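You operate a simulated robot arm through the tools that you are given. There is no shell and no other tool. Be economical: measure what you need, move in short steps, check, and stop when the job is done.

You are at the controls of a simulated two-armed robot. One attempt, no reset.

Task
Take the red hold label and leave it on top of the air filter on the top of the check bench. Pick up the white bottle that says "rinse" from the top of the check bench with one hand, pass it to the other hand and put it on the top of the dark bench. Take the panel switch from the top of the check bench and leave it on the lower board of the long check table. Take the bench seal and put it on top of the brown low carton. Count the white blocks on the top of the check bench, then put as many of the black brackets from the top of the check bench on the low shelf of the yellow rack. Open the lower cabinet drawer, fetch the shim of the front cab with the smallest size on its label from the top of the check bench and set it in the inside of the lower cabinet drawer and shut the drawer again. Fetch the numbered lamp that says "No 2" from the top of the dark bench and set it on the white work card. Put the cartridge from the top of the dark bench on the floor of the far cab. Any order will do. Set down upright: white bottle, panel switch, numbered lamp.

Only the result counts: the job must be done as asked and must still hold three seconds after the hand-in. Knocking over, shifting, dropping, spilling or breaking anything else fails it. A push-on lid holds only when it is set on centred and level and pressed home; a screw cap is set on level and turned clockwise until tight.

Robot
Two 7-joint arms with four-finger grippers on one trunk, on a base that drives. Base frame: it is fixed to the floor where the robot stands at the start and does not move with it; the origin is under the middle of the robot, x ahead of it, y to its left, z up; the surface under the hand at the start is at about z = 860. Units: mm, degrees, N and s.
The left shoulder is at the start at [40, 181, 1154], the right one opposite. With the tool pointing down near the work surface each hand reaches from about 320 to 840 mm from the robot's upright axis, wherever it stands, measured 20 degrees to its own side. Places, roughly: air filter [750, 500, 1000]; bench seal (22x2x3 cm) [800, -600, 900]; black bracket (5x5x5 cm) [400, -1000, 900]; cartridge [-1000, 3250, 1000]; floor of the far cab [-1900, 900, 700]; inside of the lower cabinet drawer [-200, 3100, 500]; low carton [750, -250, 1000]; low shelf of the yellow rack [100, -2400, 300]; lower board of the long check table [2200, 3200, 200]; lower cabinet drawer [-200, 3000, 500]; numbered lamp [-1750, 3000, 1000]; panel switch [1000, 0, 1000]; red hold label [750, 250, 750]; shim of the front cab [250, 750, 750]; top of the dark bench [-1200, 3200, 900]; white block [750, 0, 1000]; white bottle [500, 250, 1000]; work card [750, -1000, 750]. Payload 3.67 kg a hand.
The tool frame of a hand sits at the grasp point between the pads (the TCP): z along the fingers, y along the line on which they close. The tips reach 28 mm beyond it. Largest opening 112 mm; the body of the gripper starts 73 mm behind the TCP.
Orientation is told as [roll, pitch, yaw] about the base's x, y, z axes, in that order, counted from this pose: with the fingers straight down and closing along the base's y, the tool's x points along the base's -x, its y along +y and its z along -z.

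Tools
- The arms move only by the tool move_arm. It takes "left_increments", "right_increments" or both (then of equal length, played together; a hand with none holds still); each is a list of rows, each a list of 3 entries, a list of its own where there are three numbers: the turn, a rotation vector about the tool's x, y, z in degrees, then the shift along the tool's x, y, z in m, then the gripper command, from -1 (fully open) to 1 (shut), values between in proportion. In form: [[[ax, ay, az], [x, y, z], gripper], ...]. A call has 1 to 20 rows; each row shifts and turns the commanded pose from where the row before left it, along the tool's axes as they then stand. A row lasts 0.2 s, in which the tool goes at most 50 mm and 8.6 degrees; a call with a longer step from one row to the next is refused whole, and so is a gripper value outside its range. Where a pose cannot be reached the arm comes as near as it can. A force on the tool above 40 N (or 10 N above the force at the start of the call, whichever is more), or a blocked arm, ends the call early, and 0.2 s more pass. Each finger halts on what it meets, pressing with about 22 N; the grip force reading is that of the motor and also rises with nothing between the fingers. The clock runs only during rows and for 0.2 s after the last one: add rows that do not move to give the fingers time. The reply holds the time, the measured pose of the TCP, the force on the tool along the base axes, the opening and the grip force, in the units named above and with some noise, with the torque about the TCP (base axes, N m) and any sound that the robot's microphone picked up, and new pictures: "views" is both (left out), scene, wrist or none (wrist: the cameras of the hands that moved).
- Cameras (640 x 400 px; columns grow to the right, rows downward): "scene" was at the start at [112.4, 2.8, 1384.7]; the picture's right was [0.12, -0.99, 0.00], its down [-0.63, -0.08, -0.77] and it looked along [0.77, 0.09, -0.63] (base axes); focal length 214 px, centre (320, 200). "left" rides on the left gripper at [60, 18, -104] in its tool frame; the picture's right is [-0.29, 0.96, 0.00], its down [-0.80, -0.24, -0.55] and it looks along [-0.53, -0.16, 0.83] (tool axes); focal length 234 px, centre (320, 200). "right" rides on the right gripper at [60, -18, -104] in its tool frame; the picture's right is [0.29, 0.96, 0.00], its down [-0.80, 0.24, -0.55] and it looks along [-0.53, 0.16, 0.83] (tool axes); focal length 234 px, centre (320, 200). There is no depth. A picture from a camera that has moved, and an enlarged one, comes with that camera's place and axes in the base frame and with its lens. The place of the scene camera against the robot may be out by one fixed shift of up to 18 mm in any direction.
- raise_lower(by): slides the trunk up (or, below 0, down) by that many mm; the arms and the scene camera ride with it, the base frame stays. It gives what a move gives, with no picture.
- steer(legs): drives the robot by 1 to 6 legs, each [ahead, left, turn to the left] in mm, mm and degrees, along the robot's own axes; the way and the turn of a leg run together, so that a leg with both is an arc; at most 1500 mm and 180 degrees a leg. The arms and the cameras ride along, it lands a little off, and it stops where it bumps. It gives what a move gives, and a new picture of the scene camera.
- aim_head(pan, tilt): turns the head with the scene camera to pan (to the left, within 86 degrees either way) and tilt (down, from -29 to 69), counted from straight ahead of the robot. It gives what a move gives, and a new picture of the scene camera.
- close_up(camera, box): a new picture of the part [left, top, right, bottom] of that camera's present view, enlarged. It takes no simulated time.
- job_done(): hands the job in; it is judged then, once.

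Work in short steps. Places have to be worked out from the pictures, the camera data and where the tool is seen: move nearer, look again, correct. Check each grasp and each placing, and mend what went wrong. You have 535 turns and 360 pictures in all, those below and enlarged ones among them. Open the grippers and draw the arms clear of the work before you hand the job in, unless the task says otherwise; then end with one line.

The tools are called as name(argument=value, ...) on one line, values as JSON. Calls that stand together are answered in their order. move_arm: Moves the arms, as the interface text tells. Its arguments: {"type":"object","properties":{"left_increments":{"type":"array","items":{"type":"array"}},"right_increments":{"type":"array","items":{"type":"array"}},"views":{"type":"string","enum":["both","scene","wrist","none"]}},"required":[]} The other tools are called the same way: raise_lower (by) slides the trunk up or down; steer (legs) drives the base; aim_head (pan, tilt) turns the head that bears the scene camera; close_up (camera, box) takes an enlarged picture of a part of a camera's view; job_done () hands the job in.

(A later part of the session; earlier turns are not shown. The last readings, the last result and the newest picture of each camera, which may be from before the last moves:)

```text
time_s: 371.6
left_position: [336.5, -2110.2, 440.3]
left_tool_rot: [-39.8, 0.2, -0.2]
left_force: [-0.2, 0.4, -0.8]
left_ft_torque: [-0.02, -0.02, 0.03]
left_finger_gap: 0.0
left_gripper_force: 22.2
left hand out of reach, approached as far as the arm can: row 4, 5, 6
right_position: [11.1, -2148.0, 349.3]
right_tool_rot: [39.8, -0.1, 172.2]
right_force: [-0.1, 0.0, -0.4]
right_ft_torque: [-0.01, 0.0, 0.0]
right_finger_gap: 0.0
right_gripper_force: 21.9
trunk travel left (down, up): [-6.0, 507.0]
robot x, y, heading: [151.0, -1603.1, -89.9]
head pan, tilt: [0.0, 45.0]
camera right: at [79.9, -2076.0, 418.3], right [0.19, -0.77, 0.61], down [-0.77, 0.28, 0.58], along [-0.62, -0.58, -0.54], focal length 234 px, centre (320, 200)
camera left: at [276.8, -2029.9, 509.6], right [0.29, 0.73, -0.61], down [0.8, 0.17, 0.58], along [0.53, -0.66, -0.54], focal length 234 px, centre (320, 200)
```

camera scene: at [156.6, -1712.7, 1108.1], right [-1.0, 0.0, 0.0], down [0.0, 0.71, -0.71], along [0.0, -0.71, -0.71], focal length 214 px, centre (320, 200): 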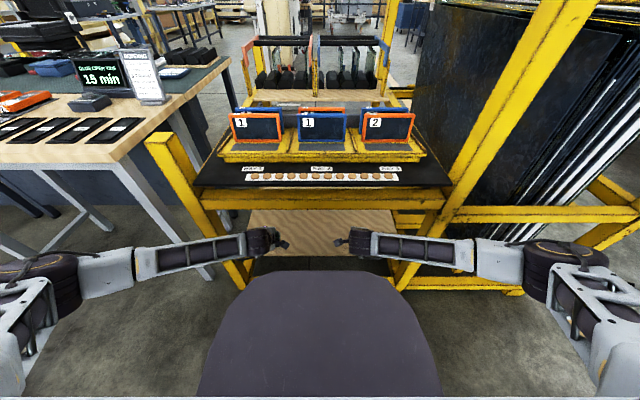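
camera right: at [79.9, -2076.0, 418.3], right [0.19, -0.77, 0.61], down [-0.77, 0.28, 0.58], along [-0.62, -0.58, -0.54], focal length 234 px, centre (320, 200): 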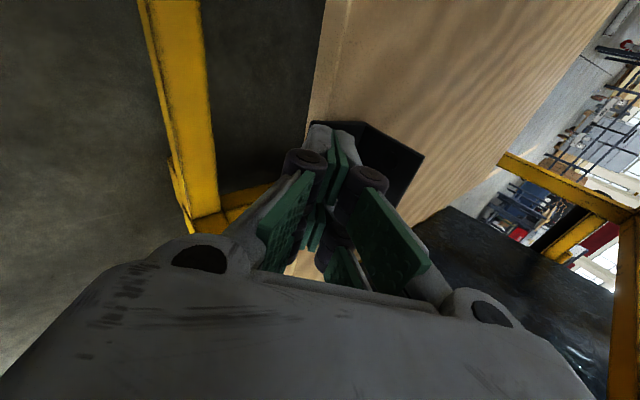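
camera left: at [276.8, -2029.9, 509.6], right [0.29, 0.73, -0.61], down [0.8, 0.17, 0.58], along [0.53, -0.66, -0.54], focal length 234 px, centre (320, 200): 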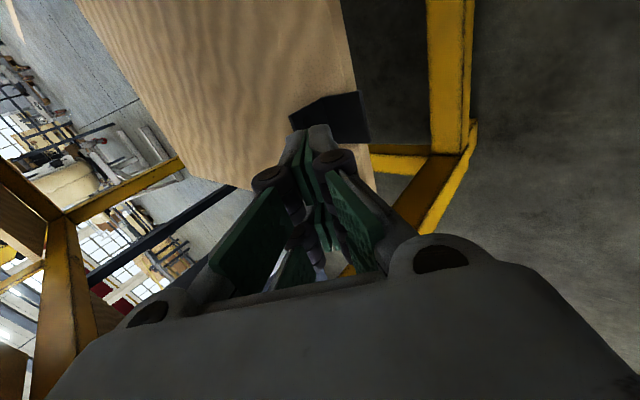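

Right hand sits above the base plate. Push its upright 60 mm inward gently.

move_arm(right_increments=[[[0, 0, 0], [0.002, 0.0114, 0.0096], 1], [[0, 0, 0], [0.002, 0.0114, 0.0096], 1], [[0, 0, 0], [0.002, 0.0114, 0.0096], 1], [[0, 0, 0], [0.002, 0.0114, 0.0096], 1], [[0, 0, 0], [0, 0, 0], 1]], views="wrist")

```text
time_s: 372.8
left_position: [336.5, -2110.1, 439.3]
left_tool_rot: [-39.9, 0.3, -0.2]
left_force: [1.2, -0.6, -0.4]
left_ft_torque: [0.0, -0.02, 0.01]
left_finger_gap: 0.0
left_gripper_force: 22.0
right_position: [11.8, -2206.6, 349.5]
right_tool_rot: [39.7, -0.2, 172.2]
right_force: [0.7, 1.1, -0.4]
right_ft_torque: [-0.01, 0.0, -0.04]
right_finger_gap: 0.0
right_gripper_force: 22.5
trunk travel left (down, up): [-6.0, 507.0]
robot x, y, heading: [151.5, -1602.1, -90.0]
head pan, tilt: [0.0, 45.0]
camera right: at [80.8, -2135.8, 418.5], right [0.19, -0.77, 0.61], down [-0.77, 0.28, 0.58], along [-0.62, -0.58, -0.54], focal length 234 px, centre (320, 200)
```

right: 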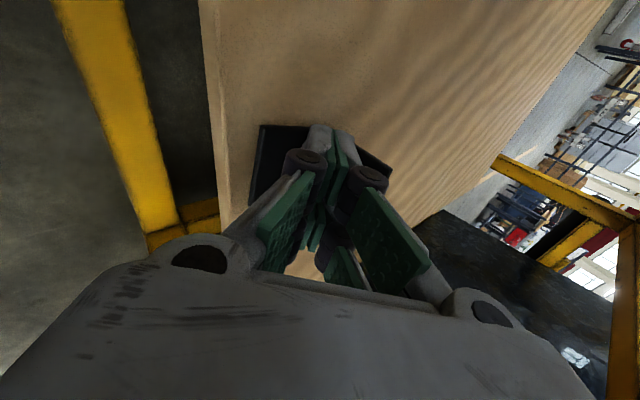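

Good. Push 25 mm more, then withdraw upward/back.

move_arm(right_increments=[[[0, 0, 0], [0.0017, 0.0095, 0.008], 1], [[0, 0, 0], [0.0017, 0.0095, 0.008], 1], [[0, 0, 0], [0, 0, -0.015], 1], [[0, 0, 0], [0, -0.01, -0.035], 1], [[0, 0, 0], [0, -0.02, -0.035], 1], [[0, 0, 0], [0, -0.03, -0.03], 1], [[0, 0, 0], [0, 0, 0], 1]], views="wrist")

```text
time_s: 374.4
left_position: [335.7, -2109.9, 439.9]
left_tool_rot: [-39.8, 0.4, -0.3]
left_force: [-0.1, -0.2, 0.3]
left_ft_torque: [0.03, 0.01, 0.0]
left_finger_gap: 0.2
left_gripper_force: 22.1
right_position: [26.9, -2110.5, 400.0]
right_tool_rot: [39.9, 0.0, 172.2]
right_force: [0.2, 0.2, 0.1]
right_ft_torque: [0.01, 0.02, 0.0]
right_finger_gap: 0.0
right_gripper_force: 22.2
trunk travel left (down, up): [-6.0, 507.0]
robot x, y, heading: [150.8, -1600.6, -90.2]
head pan, tilt: [0.0, 45.0]
camera right: at [96.0, -2039.4, 468.6], right [0.19, -0.77, 0.61], down [-0.77, 0.28, 0.58], along [-0.62, -0.58, -0.54], focal length 234 px, centre (320, 200)
```

right: 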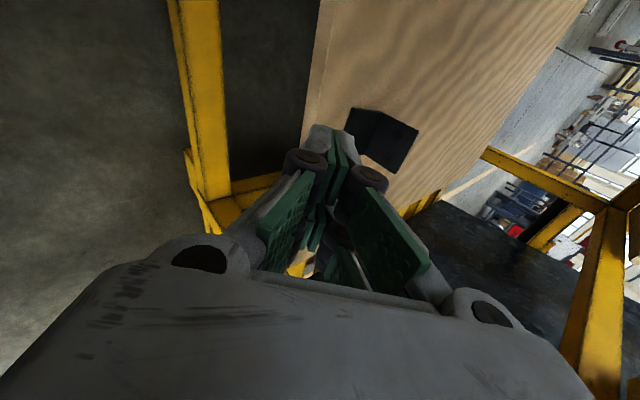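

Right bracket is well inside. For the left one the arm was too folded; back off 60 mm and place the left hand.

steer(legs=[[-60, 0, 0]])

move_arm(left_increments=[[[0, 0, 0], [0, 0.02, 0.028], 1], [[0, 0, 0], [0, 0.02, 0.028], 1], [[0, 0, 0], [0, 0.016, 0.02], 1], [[0, 0, 0], [0, -0.03, 0.026], 1], [[0, 0, 0], [0, -0.03, 0.026], 1], [[0, 0, 0], [0, 0, 0], 1]], views="wrist")

```text
time_s: 375.4
left_position: [336.4, -2050.1, 440.4]
left_tool_rot: [-39.9, 0.3, -0.2]
left_force: [0.3, 1.4, 0.6]
left_ft_torque: [0.0, 0.03, 0.02]
left_finger_gap: 0.1
left_gripper_force: 21.7
right_position: [27.2, -2051.3, 399.2]
right_tool_rot: [39.9, -0.1, 172.3]
right_force: [-1.1, 0.6, 0.2]
right_ft_torque: [0.0, -0.01, 0.05]
right_finger_gap: 0.2
right_gripper_force: 21.6
trunk travel left (down, up): [-6.0, 507.0]
robot x, y, heading: [148.9, -1541.4, -89.8]
head pan, tilt: [0.0, 45.0]
camera scene: at [156.6, -1650.5, 1108.4], right [-1.0, 0.0, 0.0], down [0.0, 0.71, -0.71], along [0.0, -0.71, -0.71], focal length 214 px, centre (320, 200)
```

scene: 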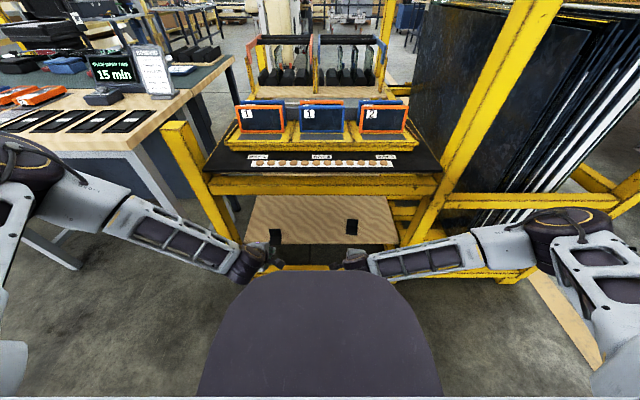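

```text
time_s: 376.8
left_position: [337.8, -2128.9, 438.5]
left_tool_rot: [-39.8, 0.3, 0.0]
left_force: [1.4, -0.5, -0.4]
left_ft_torque: [0.01, 0.0, -0.02]
left_finger_gap: 0.1
left_gripper_force: 21.9
left hand out of reach, approached as far as the arm can: row 1, 2, 3
right_position: [28.3, -2051.9, 399.5]
right_tool_rot: [39.7, 0.0, 172.3]
right_force: [-0.3, 0.4, -0.3]
right_ft_torque: [0.0, 0.01, 0.01]
right_finger_gap: 0.1
right_gripper_force: 21.6
trunk travel left (down, up): [-6.0, 507.0]
robot x, y, heading: [149.1, -1538.8, -90.2]
head pan, tilt: [0.0, 45.0]
camera left: at [277.2, -2049.5, 508.2], right [0.29, 0.74, -0.61], down [0.8, 0.17, 0.58], along [0.53, -0.66, -0.54], focal length 234 px, centre (320, 200)
```

left: 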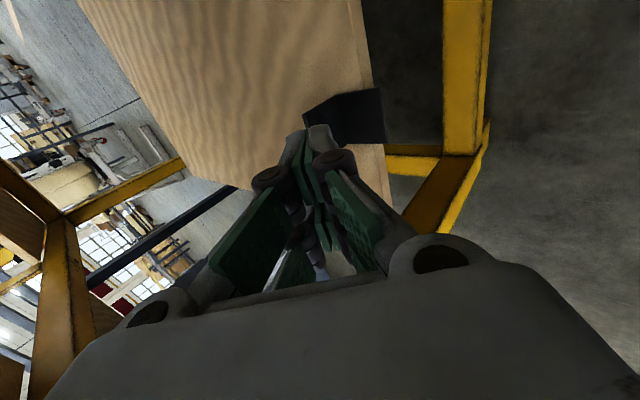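

Now lower from here.

move_arm(left_increments=[[[0, 0, 0], [0, 0.0193, 0.023], 1], [[0, 0, 0], [0, 0.0193, 0.023], 1], [[0, 0, 0], [0, 0.0187, 0.0222], 1], [[0, 0, 0], [0, 0, 0], 1]], views="wrist")

```text
time_s: 377.8
left_position: [335.2, -2129.2, 359.3]
left_tool_rot: [-39.8, 0.1, -0.1]
left_force: [0.1, 0.7, 0.2]
left_ft_torque: [0.0, -0.02, -0.01]
left_finger_gap: 0.0
left_gripper_force: 22.1
left hand out of reach, approached as far as the arm can: row 3
right_position: [29.0, -2051.1, 399.2]
right_tool_rot: [39.8, -0.1, 172.3]
right_force: [0.1, -0.5, 0.3]
right_ft_torque: [0.01, 0.03, 0.0]
right_finger_gap: 0.1
right_gripper_force: 22.0
trunk travel left (down, up): [-6.0, 507.0]
robot x, y, heading: [148.5, -1543.5, -90.0]
head pan, tilt: [0.0, 45.0]
camera left: at [276.0, -2049.9, 429.1], right [0.29, 0.74, -0.61], down [0.8, 0.17, 0.58], along [0.53, -0.66, -0.54], focal length 234 px, centre (320, 200)
```

left: 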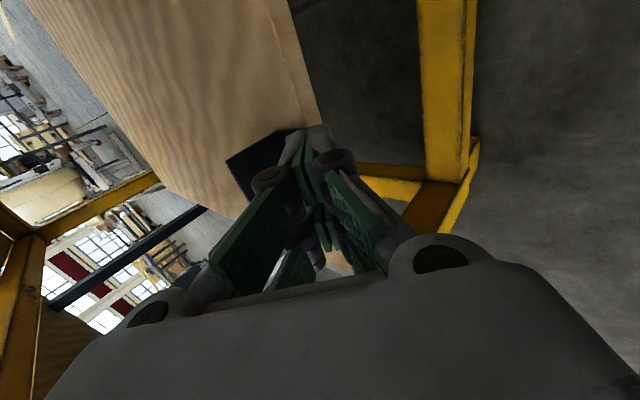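

Push the left bracket inward in the same way.

move_arm(left_increments=[[[0, 0, 0], [0, -0.0128, 0.0107], 1], [[0, 0, 0], [0, -0.0128, 0.0107], 1], [[0, 0, 0], [0, -0.0128, 0.0107], 1], [[0, 0, 0], [0, -0.0128, 0.0107], 1], [[0, 0, 0], [0, -0.0128, 0.0107], 1], [[0, 0, 0], [0, -0.0128, 0.0107], 1], [[0, 0, 0], [0, 0, 0], 1]], views="wrist")

```text
time_s: 379.4
left_position: [335.1, -2231.4, 359.2]
left_tool_rot: [-39.9, 0.3, -0.1]
left_force: [0.0, 0.5, 0.2]
left_ft_torque: [-0.01, -0.01, 0.02]
left_finger_gap: 0.3
left_gripper_force: 22.2
right_position: [27.7, -2051.0, 399.4]
right_tool_rot: [39.9, -0.2, 172.3]
right_force: [0.4, -0.8, -0.2]
right_ft_torque: [-0.03, 0.0, 0.04]
right_finger_gap: 0.0
right_gripper_force: 22.4
trunk travel left (down, up): [-6.0, 507.0]
robot x, y, heading: [150.1, -1544.9, -90.0]
head pan, tilt: [0.0, 45.0]
camera left: at [275.4, -2150.7, 428.7], right [0.29, 0.74, -0.61], down [0.8, 0.17, 0.58], along [0.53, -0.66, -0.54], focal length 234 px, centre (320, 200)
```

left: 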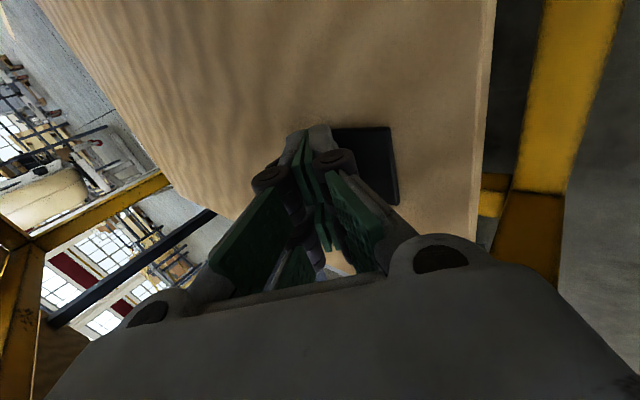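

Now well inside. Withdraw the left hand, drive back and check both.

move_arm(left_increments=[[[0, 0, 0], [0, 0, -0.015], 1], [[0, 0, 0], [0, 0.01, -0.035], 1], [[0, 0, 0], [0, 0.02, -0.035], 1], [[0, 0, 0], [0, 0.03, -0.03], 1], [[0, 0, 0], [0, 0.03, -0.03], 1], [[0, 0, 0], [0, 0, 0], 1]], views="none")

steer(legs=[[-130, 0, 0]])

close_up(camera="scene", box=[220, 170, 420, 295])

```text
time_s: 380.8
left_position: [324.3, -2052.6, 399.7]
left_tool_rot: [-37.7, 1.4, 0.1]
left_force: [13.1, 5.2, -5.2]
left_ft_torque: [-0.63, 0.83, -0.73]
left_finger_gap: 0.1
left_gripper_force: 21.9
right_position: [28.7, -2052.4, 399.3]
right_tool_rot: [39.8, -0.2, 172.5]
right_force: [0.2, 0.1, -0.4]
right_ft_torque: [0.02, 0.03, 0.0]
right_finger_gap: 0.0
right_gripper_force: 21.7
trunk travel left (down, up): [-6.0, 507.0]
robot x, y, heading: [151.2, -1542.9, -90.0]
head pan, tilt: [0.0, 45.0]
```

```text
time_s: 382.1
left_position: [333.1, -1939.0, 414.6]
left_tool_rot: [-39.6, 0.2, -0.1]
left_force: [0.0, -0.4, 0.2]
left_ft_torque: [-0.01, -0.01, 0.01]
left_finger_gap: 0.0
left_gripper_force: 22.0
right_position: [26.5, -1919.5, 399.9]
right_tool_rot: [39.9, -0.2, 172.1]
right_force: [0.4, 0.1, 0.0]
right_ft_torque: [-0.01, 0.02, -0.05]
right_finger_gap: 0.0
right_gripper_force: 22.2
trunk travel left (down, up): [-6.0, 507.0]
robot x, y, heading: [150.9, -1410.2, -90.0]
head pan, tilt: [0.0, 45.0]
camera scene: at [156.4, -1520.1, 1108.4], right [-1.0, 0.0, 0.0], down [0.0, 0.71, -0.71], along [0.0, -0.71, -0.71], focal length 214 px, centre (320, 200)
```

scene: 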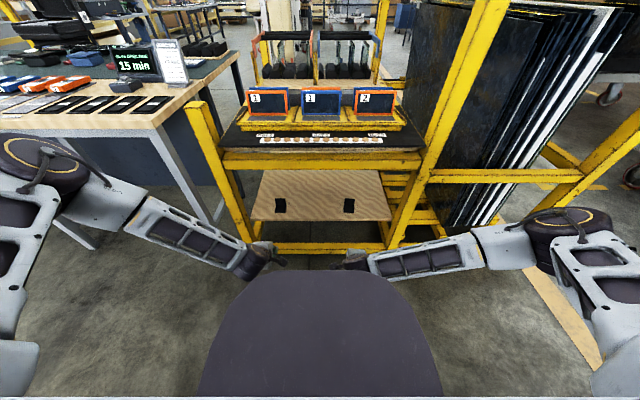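

```text
3.20 times, centred on (320, 232) of scene
camera zoom: at [156.4, -1520.1, 1108.4], right [-1.0, 0.0, 0.0], down [0.0, 0.71, -0.71], along [0.0, -0.71, -0.71], focal length 686 px, centre (320, 96)
```

zoom: 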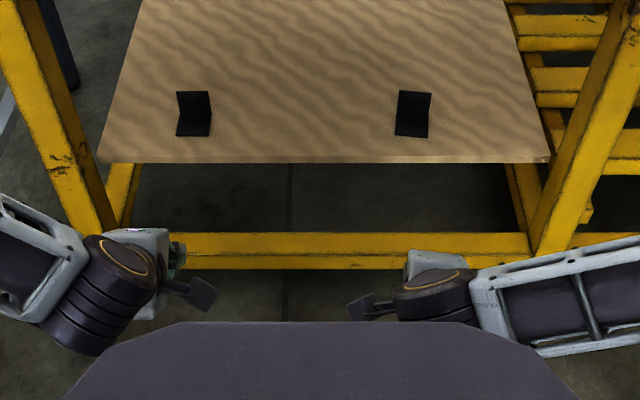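

Both brackets are secure on the shelf. Restore the hands and raise the trunk, then go for the panel switch.

move_arm(left_increments=[[[0, 0, 0], [0, 0.01, -0.035], -1], [[0, 0, 0], [0, 0.01, -0.035], -1], [[0, 0, 0], [0, 0.01, -0.035], -1], [[-8, 0, 0], [0, 0, -0.02], -1], [[-8, 0, 0], [0, 0, -0.02], -1], [[-8, 0, 0], [0, 0, -0.02], -1], [[-8, 0, 0], [0, 0, -0.02], -1], [[-8, 0, 0], [0, 0, -0.02], -1], [[0, 0, 0], [0, 0, 0], -1]], right_increments=[[[0, 0, 0], [0, -0.01, -0.035], -1], [[0, 0, 0], [0, -0.01, -0.035], -1], [[0, 0, 0], [0, -0.01, -0.035], -1], [[8, 0, 0], [0, 0, -0.02], -1], [[8, 0, 0], [0, 0, -0.02], -1], [[8, 0, 0], [0, 0, -0.02], -1], [[8, 0, 0], [0, 0, -0.02], -1], [[8, 0, 0], [0, 0, -0.02], -1], [[0, 0, 0], [0, 0, 0], -1]], views="none")

raise_lower(by=450)

move_arm(left_increments=[[[0, 0, 8.2], [0, 0, 0], -1], [[0, 0, 8.2], [0, 0, 0], -1], [[0, 0, 8.2], [0, 0, 0], -1], [[0, 0, 8.2], [0, 0, 0], -1], [[0, 0, 8.2], [0, 0, 0], -1], [[0, 0, 8.2], [0, 0, 0], -1], [[0, 0, 8.2], [0, 0, 0], -1], [[0, 0, 8.2], [0, 0, 0], -1], [[0, 0, 8.2], [0, 0, 0], -1], [[0, 0, 8.2], [0, 0, 0], -1], [[0, 0, 8.2], [0, 0, 0], -1]], right_increments=[[[0, 0, -8.2], [0, 0, 0], -1], [[0, 0, -8.2], [0, 0, 0], -1], [[0, 0, -8.2], [0, 0, 0], -1], [[0, 0, -8.2], [0, 0, 0], -1], [[0, 0, -8.2], [0, 0, 0], -1], [[0, 0, -8.2], [0, 0, 0], -1], [[0, 0, -8.2], [0, 0, 0], -1], [[0, 0, -8.2], [0, 0, 0], -1], [[0, 0, -8.2], [0, 0, 0], -1], [[0, 0, -8.2], [0, 0, 0], -1], [[0, 0, -8.2], [0, 0, 0], -1]], views="none")

```text
time_s: 384.1
left_position: [329.2, -1814.1, 569.0]
left_tool_rot: [0.6, 0.2, -0.1]
left_force: [-0.4, -1.3, -1.2]
left_ft_torque: [0.02, 0.0, 0.01]
left_finger_gap: 112.2
left_gripper_force: 0.0
left hand out of reach, approached as far as the arm can: row 3
right_position: [45.1, -1793.1, 550.4]
right_tool_rot: [-0.3, 0.0, 172.2]
right_force: [-0.4, -0.1, 0.0]
right_ft_torque: [0.01, -0.03, -0.02]
right_finger_gap: 112.0
right_gripper_force: 0.1
trunk travel left (down, up): [-6.0, 507.0]
robot x, y, heading: [149.4, -1412.6, -90.0]
head pan, tilt: [0.0, 45.0]
```

```text
refused: 450 is not a number from -400 to 400
```

```text
time_s: 386.5
left_position: [330.2, -1813.4, 568.0]
left_tool_rot: [-0.1, 0.4, -90.5]
left_force: [1.2, -0.6, -0.1]
left_ft_torque: [-0.02, -0.04, 0.01]
left_finger_gap: 111.8
left_gripper_force: 0.1
right_position: [45.6, -1792.0, 549.9]
right_tool_rot: [-0.2, 0.3, -97.3]
right_force: [0.4, -0.2, -0.3]
right_ft_torque: [-0.01, 0.01, 0.02]
right_finger_gap: 111.9
right_gripper_force: 0.0
trunk travel left (down, up): [-6.0, 507.0]
robot x, y, heading: [150.1, -1409.4, -90.0]
head pan, tilt: [0.0, 45.0]
```

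Raise the trunk and swing round the right end of the check bench to its far side.

raise_lower(by=400)

steer(legs=[[0, 0, 90], [0, -60, 0]])

```text
time_s: 390.3
left_position: [329.1, -1812.8, 967.5]
left_tool_rot: [-0.2, 0.4, -90.4]
left_force: [0.2, 0.7, 0.3]
left_ft_torque: [-0.03, 0.01, -0.02]
left_finger_gap: 111.9
left_gripper_force: 0.1
right_position: [46.0, -1791.5, 950.0]
right_tool_rot: [-0.1, 0.2, -97.6]
right_force: [-0.4, 0.8, -0.6]
right_ft_torque: [-0.01, -0.02, -0.02]
right_finger_gap: 111.9
right_gripper_force: 0.2
trunk travel left (down, up): [-406.0, 107.0]
robot x, y, heading: [150.3, -1410.5, -89.9]
head pan, tilt: [0.0, 45.0]
```

```text
time_s: 395.5
left_position: [553.0, -1295.5, 966.7]
left_tool_rot: [-0.2, 0.5, -1.2]
left_force: [0.3, 0.8, 0.0]
left_ft_torque: [-0.01, 0.03, 0.01]
left_finger_gap: 112.0
left_gripper_force: 0.0
right_position: [527.5, -1580.1, 949.2]
right_tool_rot: [-0.2, 0.1, -8.4]
right_force: [-0.7, 0.2, -0.2]
right_ft_torque: [0.0, 0.0, 0.02]
right_finger_gap: 111.9
right_gripper_force: 0.0
trunk travel left (down, up): [-406.0, 107.0]
robot x, y, heading: [148.0, -1469.7, -1.0]
head pan, tilt: [0.0, 45.0]
camera scene: at [257.2, -1478.2, 1507.4], right [-0.02, -1.0, 0.0], down [-0.71, 0.01, -0.71], along [0.71, -0.01, -0.71], focal length 214 px, centre (320, 200)
```

scene: 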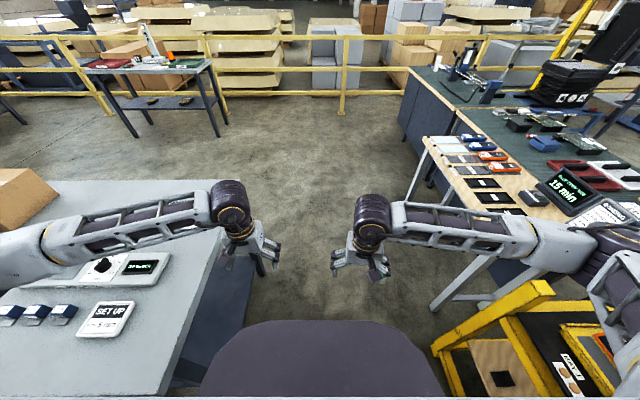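

Path ahead is clear. Drive on 1500, then left along the far side, and turn to face the bench.

steer(legs=[[1500, 0, 1], [0, 1440, 0], [0, 0, 180]])

aim_head(pan=0, tilt=45)

```text
time_s: 418.1
left_position: [1243.7, -227.7, 967.7]
left_tool_rot: [-0.1, 0.5, 178.7]
left_force: [-0.2, -0.5, -0.6]
left_ft_torque: [0.0, 0.03, 0.02]
left_finger_gap: 112.2
left_gripper_force: 0.1
right_position: [1269.5, 56.2, 950.0]
right_tool_rot: [-0.1, 0.2, 171.4]
right_force: [0.1, 0.1, 0.5]
right_ft_torque: [0.02, -0.02, -0.02]
right_finger_gap: 112.2
right_gripper_force: 0.0
trunk travel left (down, up): [-406.0, 107.0]
robot x, y, heading: [1648.4, -52.4, 178.9]
head pan, tilt: [0.0, 45.0]
camera scene: at [1553.4, -60.0, 1507.4], right [0.02, 1.0, 0.0], down [0.71, -0.01, -0.71], along [-0.71, 0.01, -0.71], focal length 214 px, centre (320, 200)
```

scene: 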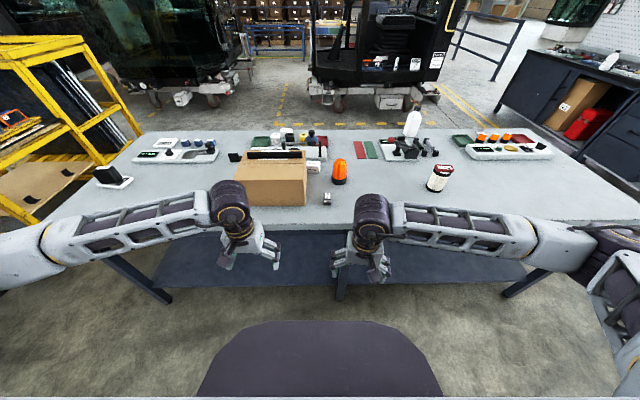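

```text
time_s: 418.8
left_position: [1243.6, -227.5, 966.5]
left_tool_rot: [-0.1, 0.4, 178.7]
left_force: [0.5, -0.3, 0.5]
left_ft_torque: [0.02, 0.01, 0.03]
left_finger_gap: 112.3
left_gripper_force: 0.0
right_position: [1270.8, 57.5, 948.8]
right_tool_rot: [-0.2, 0.3, 171.4]
right_force: [-0.5, -0.3, 0.8]
right_ft_torque: [-0.01, 0.01, 0.01]
right_finger_gap: 112.0
right_gripper_force: 0.1
trunk travel left (down, up): [-406.0, 107.0]
robot x, y, heading: [1648.0, -53.3, 179.1]
head pan, tilt: [0.0, 45.0]
camera scene: at [1553.4, -60.1, 1507.4], right [0.02, 1.0, 0.0], down [0.71, -0.01, -0.71], along [-0.71, 0.01, -0.71], focal length 214 px, centre (320, 200)
```

scene: 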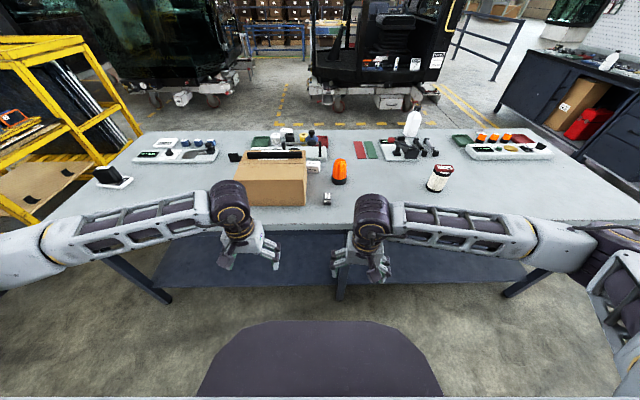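

Everything placed still stands. Enlarge the bench to count white blocks from this side too.

close_up(camera="scene", box=[220, 110, 460, 220])

close_up(camera="scene", box=[90, 120, 250, 220])

close_up(camera="scene", box=[400, 100, 600, 220])

```text
2.67 times, centred on (340, 165) of scene
camera zoom: at [1553.4, -60.1, 1507.4], right [0.02, 1.0, 0.0], down [0.71, -0.01, -0.71], along [-0.71, 0.01, -0.71], focal length 572 px, centre (267, 293)
```

zoom: 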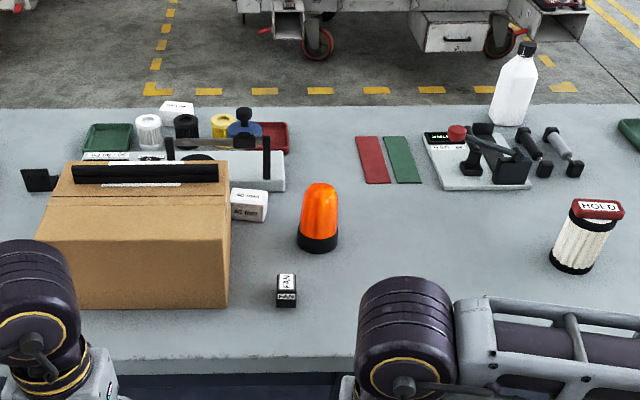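

```text
4.00 times, centred on (170, 170) of scene
camera zoom: at [1553.4, -60.1, 1507.4], right [0.02, 1.0, 0.0], down [0.71, -0.01, -0.71], along [-0.71, 0.01, -0.71], focal length 858 px, centre (920, 320)
```

zoom: 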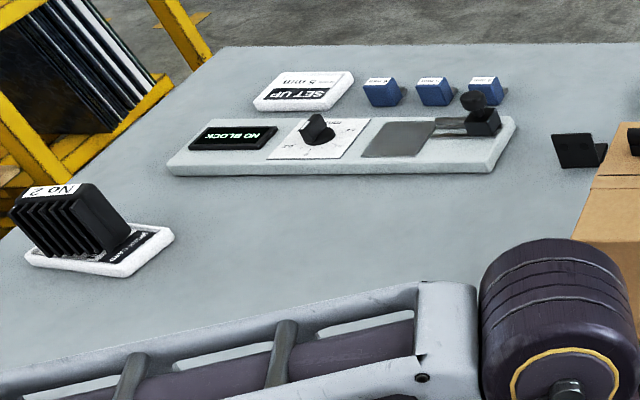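

```text
3.20 times, centred on (500, 160) of scene
camera zoom: at [1553.4, -60.1, 1507.4], right [0.02, 1.0, 0.0], down [0.71, -0.01, -0.71], along [-0.71, 0.01, -0.71], focal length 686 px, centre (-256, 328)
```

zoom: 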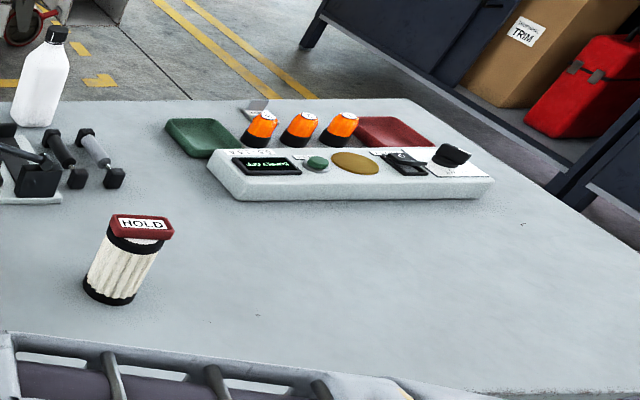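

Two white blocks confirmed. The "FAN" panel switch is at about (950,-28). Drive 100 closer and bring the right hand above it.

steer(legs=[[100, 0, 0.8]])

move_arm(right_increments=[[[0, 0, -4], [-0.03, 0.01, -0.03], -0.25], [[0, 0, -4], [-0.03, 0.01, -0.03], -0.25], [[0, 0, 0], [-0.03, 0.015, -0.02], -0.25], [[0, 0, 0], [-0.03, 0.015, 0], -0.25], [[0, 0, 0], [-0.03, 0.015, 0], -0.25], [[0, 0, 0], [-0.03, 0.015, 0], -0.25], [[0, 0, 0], [0, 0, 0], -0.25]], views="wrist")

```text
time_s: 419.9
left_position: [1144.9, -233.2, 967.8]
left_tool_rot: [-0.1, 0.4, 179.5]
left_force: [0.6, 0.3, 0.0]
left_ft_torque: [-0.01, -0.02, 0.01]
left_finger_gap: 112.0
left_gripper_force: 0.0
right_position: [1167.8, 52.9, 949.0]
right_tool_rot: [0.0, 0.2, 172.3]
right_force: [0.1, 0.2, -0.1]
right_ft_torque: [0.01, -0.06, -0.02]
right_finger_gap: 112.0
right_gripper_force: 0.0
trunk travel left (down, up): [-406.0, 107.0]
robot x, y, heading: [1552.6, -50.6, 179.8]
head pan, tilt: [0.0, 45.0]
camera scene: at [1453.3, -60.2, 1507.4], right [0.0, 1.0, 0.0], down [0.71, 0.0, -0.71], along [-0.71, 0.0, -0.71], focal length 214 px, centre (320, 200)
```

scene: 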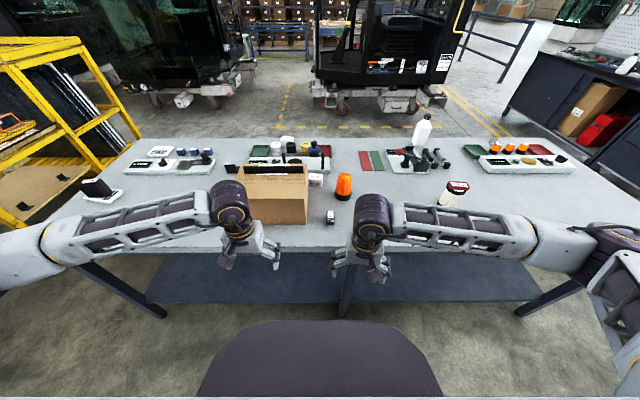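

```text
time_s: 421.5
left_position: [1146.8, -232.0, 966.1]
left_tool_rot: [-0.1, 0.4, 179.6]
left_force: [0.3, 0.6, 0.5]
left_ft_torque: [0.02, 0.02, 0.01]
left_finger_gap: 112.3
left_gripper_force: 0.0
right_position: [986.5, -21.6, 1029.8]
right_tool_rot: [0.0, 0.0, -179.8]
right_force: [0.7, -0.4, 0.5]
right_ft_torque: [-0.01, 0.03, 0.01]
right_finger_gap: 70.1
right_gripper_force: 0.0
trunk travel left (down, up): [-406.0, 107.0]
robot x, y, heading: [1546.6, -52.8, 179.6]
head pan, tilt: [0.0, 45.0]
camera right: at [1045.1, -4.2, 1134.7], right [0.29, -0.96, 0.0], down [-0.8, -0.24, 0.55], along [-0.53, -0.16, -0.83], focal length 234 px, centre (320, 200)
```

right: 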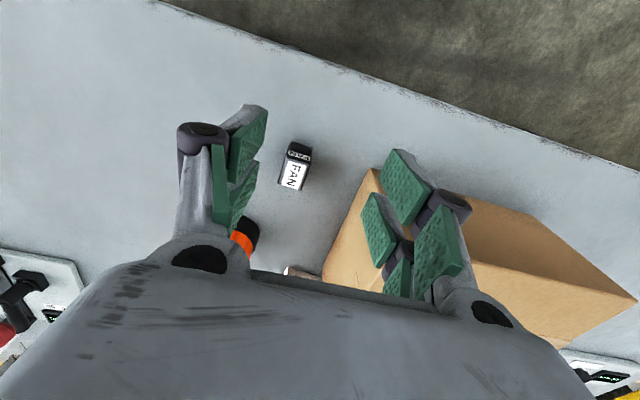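

close_up(camera="right", box=[240, 120, 360, 220])

```text
4.00 times, centred on (300, 170) of right
camera zoom: at [1045.1, -4.2, 1134.7], right [0.29, -0.96, 0.0], down [-0.8, -0.24, 0.55], along [-0.53, -0.16, -0.83], focal length 937 px, centre (400, 320)
```

zoom: 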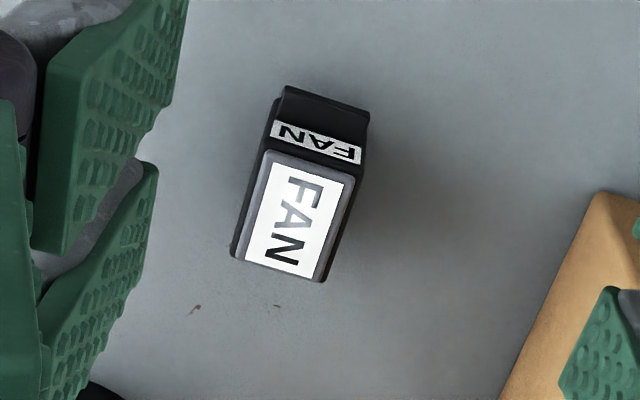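

Switch centre (925,-11), about 24 wide, 48 tall, square to the hand. Move over, descend and grip.

move_arm(right_increments=[[[0, 0, 0], [-0.031, -0.0053, 0.01], -0.25], [[0, 0, 0], [-0.0305, -0.0053, 0.02], -0.25], [[0, 0, 0], [0, 0, 0.035], -0.25], [[0, 0, 0], [0, 0, 0.035], -0.25], [[0, 0, 0], [0, 0, 0], -0.25]], views="wrist")

```text
time_s: 422.7
left_position: [1146.4, -232.7, 968.7]
left_tool_rot: [-0.2, 0.4, 179.5]
left_force: [-0.3, 0.0, -0.3]
left_ft_torque: [-0.01, 0.04, 0.03]
left_finger_gap: 111.8
left_gripper_force: 0.1
right_position: [925.0, -8.7, 927.5]
right_tool_rot: [-0.1, 0.2, -179.9]
right_force: [-0.1, -0.2, 0.0]
right_ft_torque: [-0.04, -0.01, 0.02]
right_finger_gap: 69.8
right_gripper_force: 0.1
trunk travel left (down, up): [-406.0, 107.0]
robot x, y, heading: [1548.7, -54.4, 179.8]
head pan, tilt: [0.0, 45.0]
camera right: at [982.9, 9.3, 1033.3], right [0.29, -0.96, 0.0], down [-0.8, -0.24, 0.55], along [-0.53, -0.16, -0.83], focal length 234 px, centre (320, 200)
```

right: 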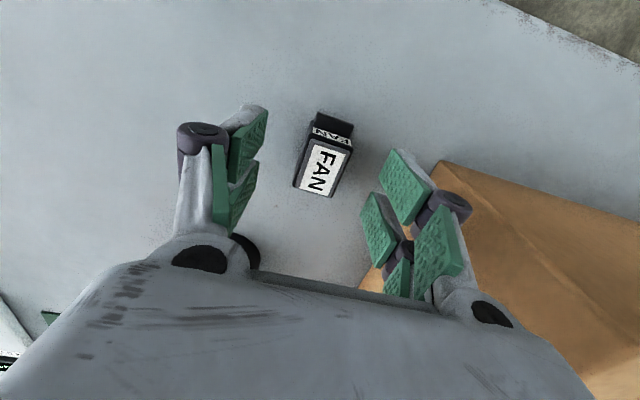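

Well aligned. Descend 34 mm and close.

move_arm(right_increments=[[[0, 0, 0], [0, 0.001, 0.02], -0.25], [[0, 0, 0], [0, 0, 0.014], -0.25], [[0, 0, 0], [0, 0, 0], 0.2], [[0, 0, 0], [0, 0, 0], 0.6], [[0, 0, 0], [0, 0, 0], 0.9], [[0, 0, 0], [0, 0, 0], 0.9]], views="none")

move_arm(right_increments=[[[0, 0, 0], [0, 0, -0.02], 0.9], [[0, 0, 0], [0, 0, -0.04], 0.9], [[0, 0, 0], [0, 0, -0.045], 0.9], [[0, 0, 0], [0, 0, -0.045], 0.9], [[0, 0, 0], [0.03, 0, -0.03], 0.9], [[0, 0, 0], [0.04, 0, 0], 0.9], [[0, 0, 0], [0.04, 0, 0], 0.9], [[0, 0, 0], [0.04, 0, 0], 0.9], [[0, 0, 0], [0, 0, 0], 0.9]], views="wrist")

```text
time_s: 424.1
left_position: [1145.4, -232.0, 966.5]
left_tool_rot: [-0.1, 0.4, 179.5]
left_force: [0.6, 0.0, 0.9]
left_ft_torque: [0.01, 0.02, 0.01]
left_finger_gap: 112.2
left_gripper_force: 0.1
right_position: [925.5, -11.3, 894.2]
right_tool_rot: [-0.1, 0.2, -179.7]
right_force: [0.2, 0.7, 0.1]
right_ft_torque: [-0.02, 0.01, 0.0]
right_finger_gap: 29.6
right_gripper_force: 21.8
trunk travel left (down, up): [-406.0, 107.0]
robot x, y, heading: [1548.1, -55.0, 179.8]
head pan, tilt: [0.0, 45.0]
```

```text
time_s: 426.1
left_position: [1144.8, -232.9, 966.7]
left_tool_rot: [-0.3, 0.4, 179.5]
left_force: [-0.1, -0.1, 0.8]
left_ft_torque: [0.01, -0.03, 0.01]
left_finger_gap: 112.0
left_gripper_force: 0.1
right_position: [1075.5, -13.8, 1075.7]
right_tool_rot: [-0.1, 0.2, -179.8]
right_force: [-0.1, 0.6, -0.9]
right_ft_torque: [0.01, -0.03, -0.02]
right_finger_gap: 29.2
right_gripper_force: 22.2
trunk travel left (down, up): [-406.0, 107.0]
robot x, y, heading: [1548.4, -52.7, 179.9]
head pan, tilt: [0.0, 45.0]
camera right: at [1133.7, 4.2, 1179.8], right [0.29, -0.96, 0.0], down [-0.8, -0.24, 0.55], along [-0.53, -0.16, -0.83], focal length 234 px, centre (320, 200)
```

right: 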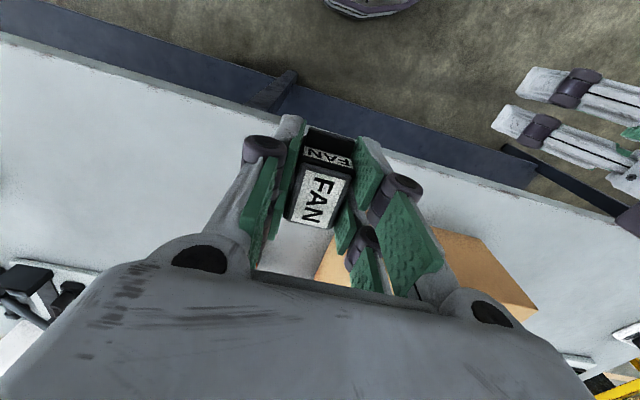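

The switch is held. Back off, turn to face +y and head toward the long check table.

steer(legs=[[-350, 0, 0], [0, 0, -90]])

aim_head(pan=0, tilt=18)

```text
time_s: 432.6
left_position: [1706.4, 343.8, 966.9]
left_tool_rot: [-0.1, 0.4, 90.4]
left_force: [0.3, -0.5, -0.1]
left_ft_torque: [0.0, 0.02, 0.02]
left_finger_gap: 112.1
left_gripper_force: 0.2
right_position: [1924.1, 419.1, 1075.4]
right_tool_rot: [-0.1, 0.1, 91.4]
right_force: [0.0, 0.6, 0.0]
right_ft_torque: [0.02, 0.02, -0.03]
right_finger_gap: 29.5
right_gripper_force: 22.1
trunk travel left (down, up): [-406.0, 107.0]
robot x, y, heading: [1892.8, -57.5, 90.9]
head pan, tilt: [0.0, 45.0]
camera scene: at [1899.2, 39.8, 1507.4], right [1.0, 0.01, 0.0], down [0.01, -0.71, -0.71], along [-0.01, 0.71, -0.71], focal length 214 px, centre (320, 200)
```

scene: 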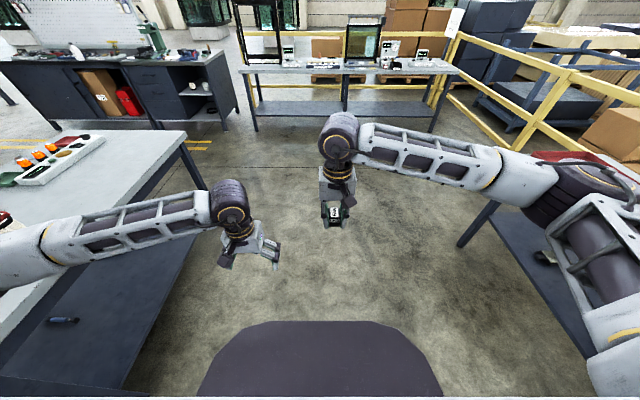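

```text
time_s: 433.5
left_position: [1705.8, 343.9, 966.8]
left_tool_rot: [-0.2, 0.4, 90.5]
left_force: [0.6, -0.4, -0.6]
left_ft_torque: [0.01, 0.02, 0.04]
left_finger_gap: 112.1
left_gripper_force: 0.0
right_position: [1924.8, 420.1, 1075.7]
right_tool_rot: [0.0, 0.2, 91.3]
right_force: [-0.6, 0.2, 0.2]
right_ft_torque: [0.01, -0.02, -0.01]
right_finger_gap: 29.5
right_gripper_force: 21.8
trunk travel left (down, up): [-406.0, 107.0]
robot x, y, heading: [1891.8, -54.0, 90.8]
head pan, tilt: [0.0, 18.0]
camera scene: at [1898.9, 51.8, 1549.2], right [1.0, 0.01, 0.0], down [0.0, -0.31, -0.95], along [-0.01, 0.95, -0.31], focal length 214 px, centre (320, 200)
```

scene: 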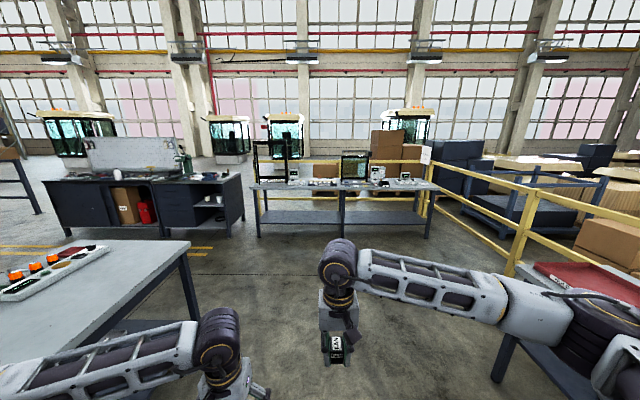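

The long check table is straight ahead (y≈3000). Drive forward 1500 and look at its lower board.

steer(legs=[[1500, 0, -0.9]])

aim_head(pan=0, tilt=35)

close_up(camera="scene", box=[160, 100, 520, 300])

```text
time_s: 441.1
left_position: [1710.1, 1838.6, 966.9]
left_tool_rot: [0.0, 0.4, 89.3]
left_force: [0.3, 0.3, -0.1]
left_ft_torque: [0.01, -0.01, 0.01]
left_finger_gap: 111.7
left_gripper_force: 0.0
right_position: [1930.4, 1908.6, 1074.9]
right_tool_rot: [-0.1, 0.2, 90.0]
right_force: [0.2, 0.8, -1.2]
right_ft_torque: [0.0, -0.06, 0.02]
right_finger_gap: 29.3
right_gripper_force: 21.6
trunk travel left (down, up): [-406.0, 107.0]
robot x, y, heading: [1887.1, 1440.0, 89.4]
head pan, tilt: [0.0, 18.0]
camera scene: at [1897.0, 1542.2, 1549.3], right [1.0, -0.01, 0.0], down [0.0, -0.31, -0.95], along [0.01, 0.95, -0.31], focal length 214 px, centre (320, 200)
```

scene: 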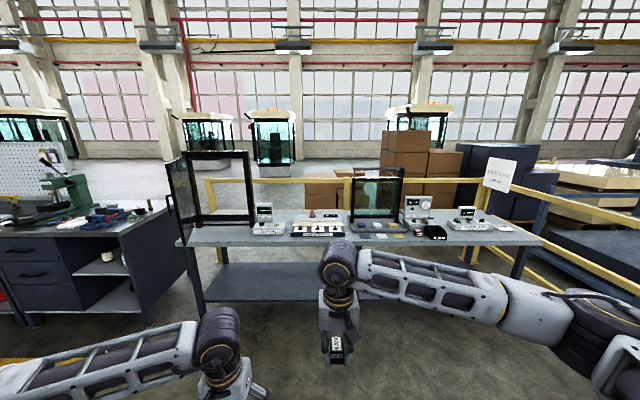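

```text
time_s: 441.9
left_position: [1709.6, 1837.6, 967.5]
left_tool_rot: [-0.1, 0.4, 89.3]
left_force: [0.0, -0.1, -0.3]
left_ft_torque: [0.01, 0.0, 0.0]
left_finger_gap: 112.0
left_gripper_force: 0.2
right_position: [1930.4, 1906.9, 1074.1]
right_tool_rot: [0.0, 0.2, 90.0]
right_force: [0.3, 0.5, -0.7]
right_ft_torque: [0.01, 0.0, 0.0]
right_finger_gap: 29.2
right_gripper_force: 22.4
trunk travel left (down, up): [-406.0, 107.0]
robot x, y, heading: [1891.1, 1435.7, 89.5]
head pan, tilt: [0.0, 35.0]
camera scene: at [1897.0, 1537.0, 1522.3], right [1.0, -0.01, 0.0], down [0.0, -0.57, -0.82], along [0.01, 0.82, -0.57], focal length 214 px, centre (320, 200)
```

scene: 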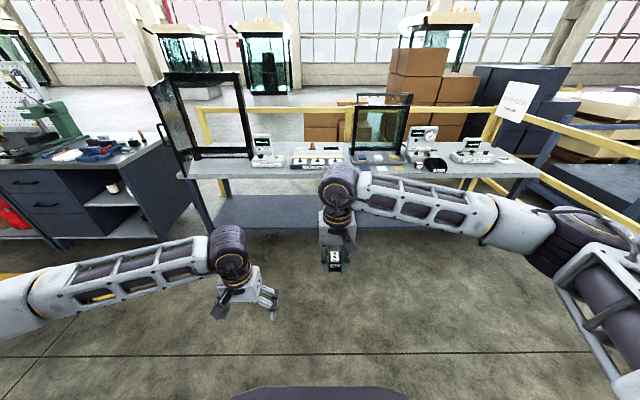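

```text
1.78 times, centred on (340, 200) of scene
camera zoom: at [1897.0, 1537.0, 1522.3], right [1.0, -0.01, 0.0], down [0.0, -0.57, -0.82], along [0.01, 0.82, -0.57], focal length 381 px, centre (284, 200)
```

zoom: 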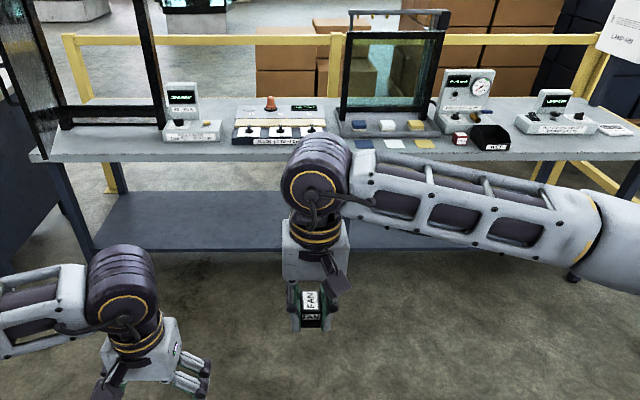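

Get closer to measure the board: drive 500 forward and aim lower.

steer(legs=[[500, 0, 0.5]])

aim_head(pan=-5, tilt=42)

```text
time_s: 444.9
left_position: [1715.2, 2335.5, 967.6]
left_tool_rot: [-0.1, 0.5, 89.3]
left_force: [-0.3, 0.4, 0.4]
left_ft_torque: [0.03, -0.02, -0.04]
left_finger_gap: 112.3
left_gripper_force: 0.0
right_position: [1934.1, 2405.6, 1076.5]
right_tool_rot: [0.0, 0.2, 89.9]
right_force: [0.1, 0.2, -0.1]
right_ft_torque: [-0.02, -0.01, 0.04]
right_finger_gap: 29.2
right_gripper_force: 21.9
trunk travel left (down, up): [-406.0, 107.0]
robot x, y, heading: [1892.5, 1934.2, 89.2]
head pan, tilt: [0.0, 35.0]
camera scene: at [1900.9, 2034.6, 1522.2], right [1.0, -0.01, 0.0], down [0.0, -0.57, -0.82], along [0.01, 0.82, -0.57], focal length 214 px, centre (320, 200)
```

scene: 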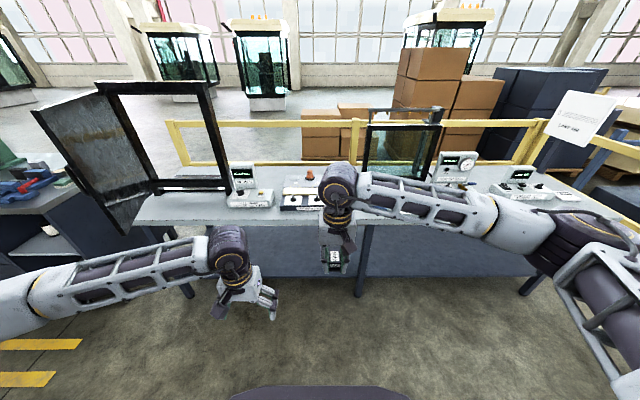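

```text
time_s: 445.6
left_position: [1714.7, 2337.8, 966.8]
left_tool_rot: [-0.1, 0.5, 89.3]
left_force: [0.1, 0.1, 0.1]
left_ft_torque: [-0.02, -0.03, -0.02]
left_finger_gap: 112.0
left_gripper_force: 0.0
right_position: [1934.6, 2405.2, 1074.1]
right_tool_rot: [-0.1, 0.2, 90.0]
right_force: [0.5, 0.8, -0.7]
right_ft_torque: [-0.02, 0.01, 0.01]
right_finger_gap: 29.7
right_gripper_force: 21.5
trunk travel left (down, up): [-406.0, 107.0]
robot x, y, heading: [1891.9, 1931.2, 89.8]
head pan, tilt: [-5.0, 42.0]
camera scene: at [1908.1, 2030.7, 1511.7], right [1.0, -0.09, 0.0], down [-0.06, -0.67, -0.74], along [0.07, 0.74, -0.67], focal length 214 px, centre (320, 200)
```

scene: 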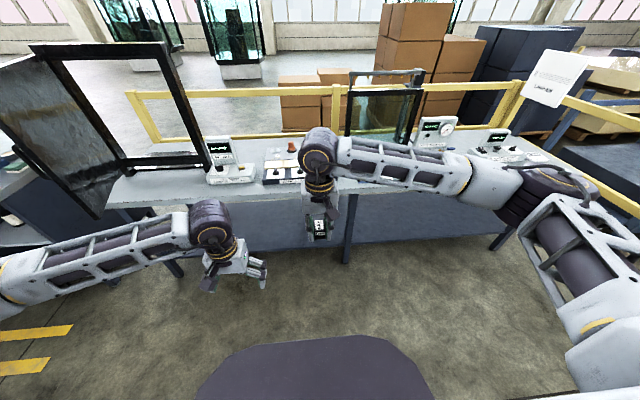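

Board ≈z 265, front edge y≈2903, aligned under the table top (z≈762). I lower the trunk, drive up to it, and lower the right hand in front of the opening.

raise_lower(by=-400)

steer(legs=[[370, 0, 0]])

move_arm(right_increments=[[[0, 0, 0], [0, 0, 0.045], 0.9], [[0, 0, 0], [0, 0, 0.045], 0.9], [[0, 0, 0], [0, 0, 0.045], 0.9], [[0, 0, 0], [0, 0, 0.045], 0.9], [[0, 0, 0], [0, 0, 0.045], 0.9], [[0, 0, 0], [0, 0, 0.045], 0.9], [[0, 0, 0], [0, 0, 0.035], 0.9], [[0, 0, 0], [0, 0, 0], 0.9]], views="both")

```text
time_s: 449.4
left_position: [1715.4, 2336.6, 567.7]
left_tool_rot: [0.0, 0.4, 89.3]
left_force: [0.3, -0.3, 0.8]
left_ft_torque: [-0.03, -0.01, -0.01]
left_finger_gap: 112.0
left_gripper_force: 0.1
right_position: [1934.2, 2406.4, 675.6]
right_tool_rot: [-0.1, 0.1, 90.0]
right_force: [-0.1, -0.5, -0.5]
right_ft_torque: [-0.01, 0.01, 0.0]
right_finger_gap: 29.3
right_gripper_force: 21.9
trunk travel left (down, up): [-6.0, 507.0]
robot x, y, heading: [1896.6, 1935.0, 89.4]
head pan, tilt: [-5.0, 42.0]
```

```text
time_s: 451.9
left_position: [1719.6, 2706.2, 567.5]
left_tool_rot: [-0.1, 0.4, 89.2]
left_force: [-0.2, 0.1, 0.5]
left_ft_torque: [0.0, 0.01, -0.01]
left_finger_gap: 111.9
left_gripper_force: 0.1
right_position: [1939.4, 2774.4, 674.5]
right_tool_rot: [0.0, 0.3, 89.9]
right_force: [-0.3, -0.1, -0.6]
right_ft_torque: [0.0, -0.04, 0.02]
right_finger_gap: 29.5
right_gripper_force: 22.2
trunk travel left (down, up): [-6.0, 507.0]
robot x, y, heading: [1897.4, 2303.8, 89.4]
head pan, tilt: [-5.0, 42.0]
camera scene: at [1911.5, 2398.8, 1112.5], right [1.0, -0.1, 0.0], down [-0.06, -0.67, -0.74], along [0.07, 0.74, -0.67], focal length 214 px, centre (320, 200)
```

scene: 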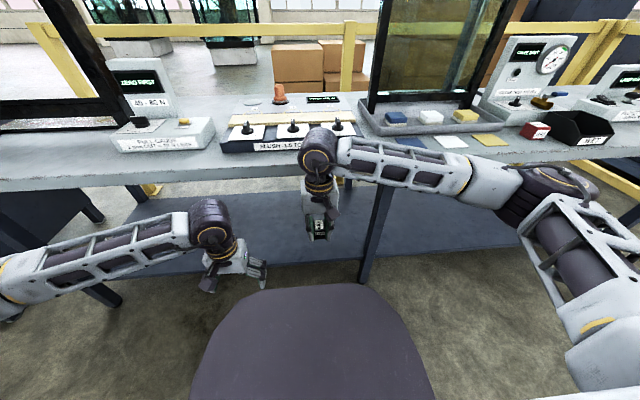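

```text
time_s: 453.6
left_position: [1718.2, 2704.4, 568.4]
left_tool_rot: [-0.2, 0.4, 89.3]
left_force: [-0.4, 0.2, 0.3]
left_ft_torque: [0.01, 0.0, 0.01]
left_finger_gap: 111.9
left_gripper_force: 0.2
right_position: [1939.1, 2772.4, 370.2]
right_tool_rot: [-0.1, 0.2, 90.0]
right_force: [0.0, 0.2, 0.2]
right_ft_torque: [-0.02, 0.02, 0.01]
right_finger_gap: 29.3
right_gripper_force: 21.9
trunk travel left (down, up): [-6.0, 507.0]
robot x, y, heading: [1896.5, 2302.4, 89.5]
head pan, tilt: [-5.0, 42.0]
camera scene: at [1911.5, 2398.1, 1112.6], right [1.0, -0.1, 0.0], down [-0.06, -0.67, -0.74], along [0.07, 0.74, -0.67], focal length 214 px, centre (320, 200)
camera right: at [1954.8, 2712.6, 476.0], right [-0.96, -0.29, 0.0], down [-0.24, 0.8, 0.55], along [-0.16, 0.53, -0.83], focal length 234 px, centre (320, 200)
```

scene: 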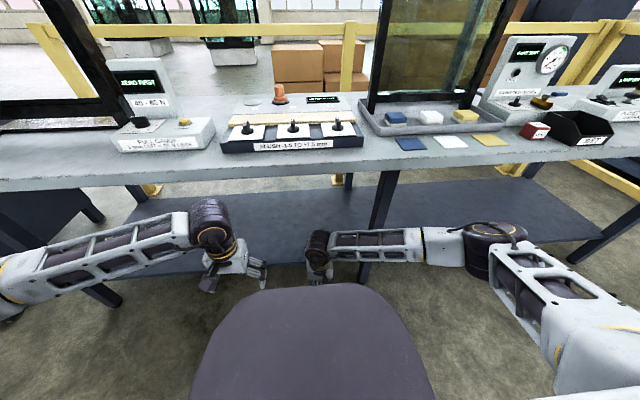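
right: 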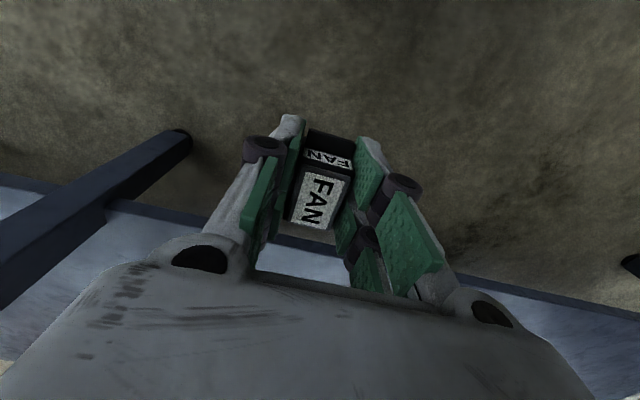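

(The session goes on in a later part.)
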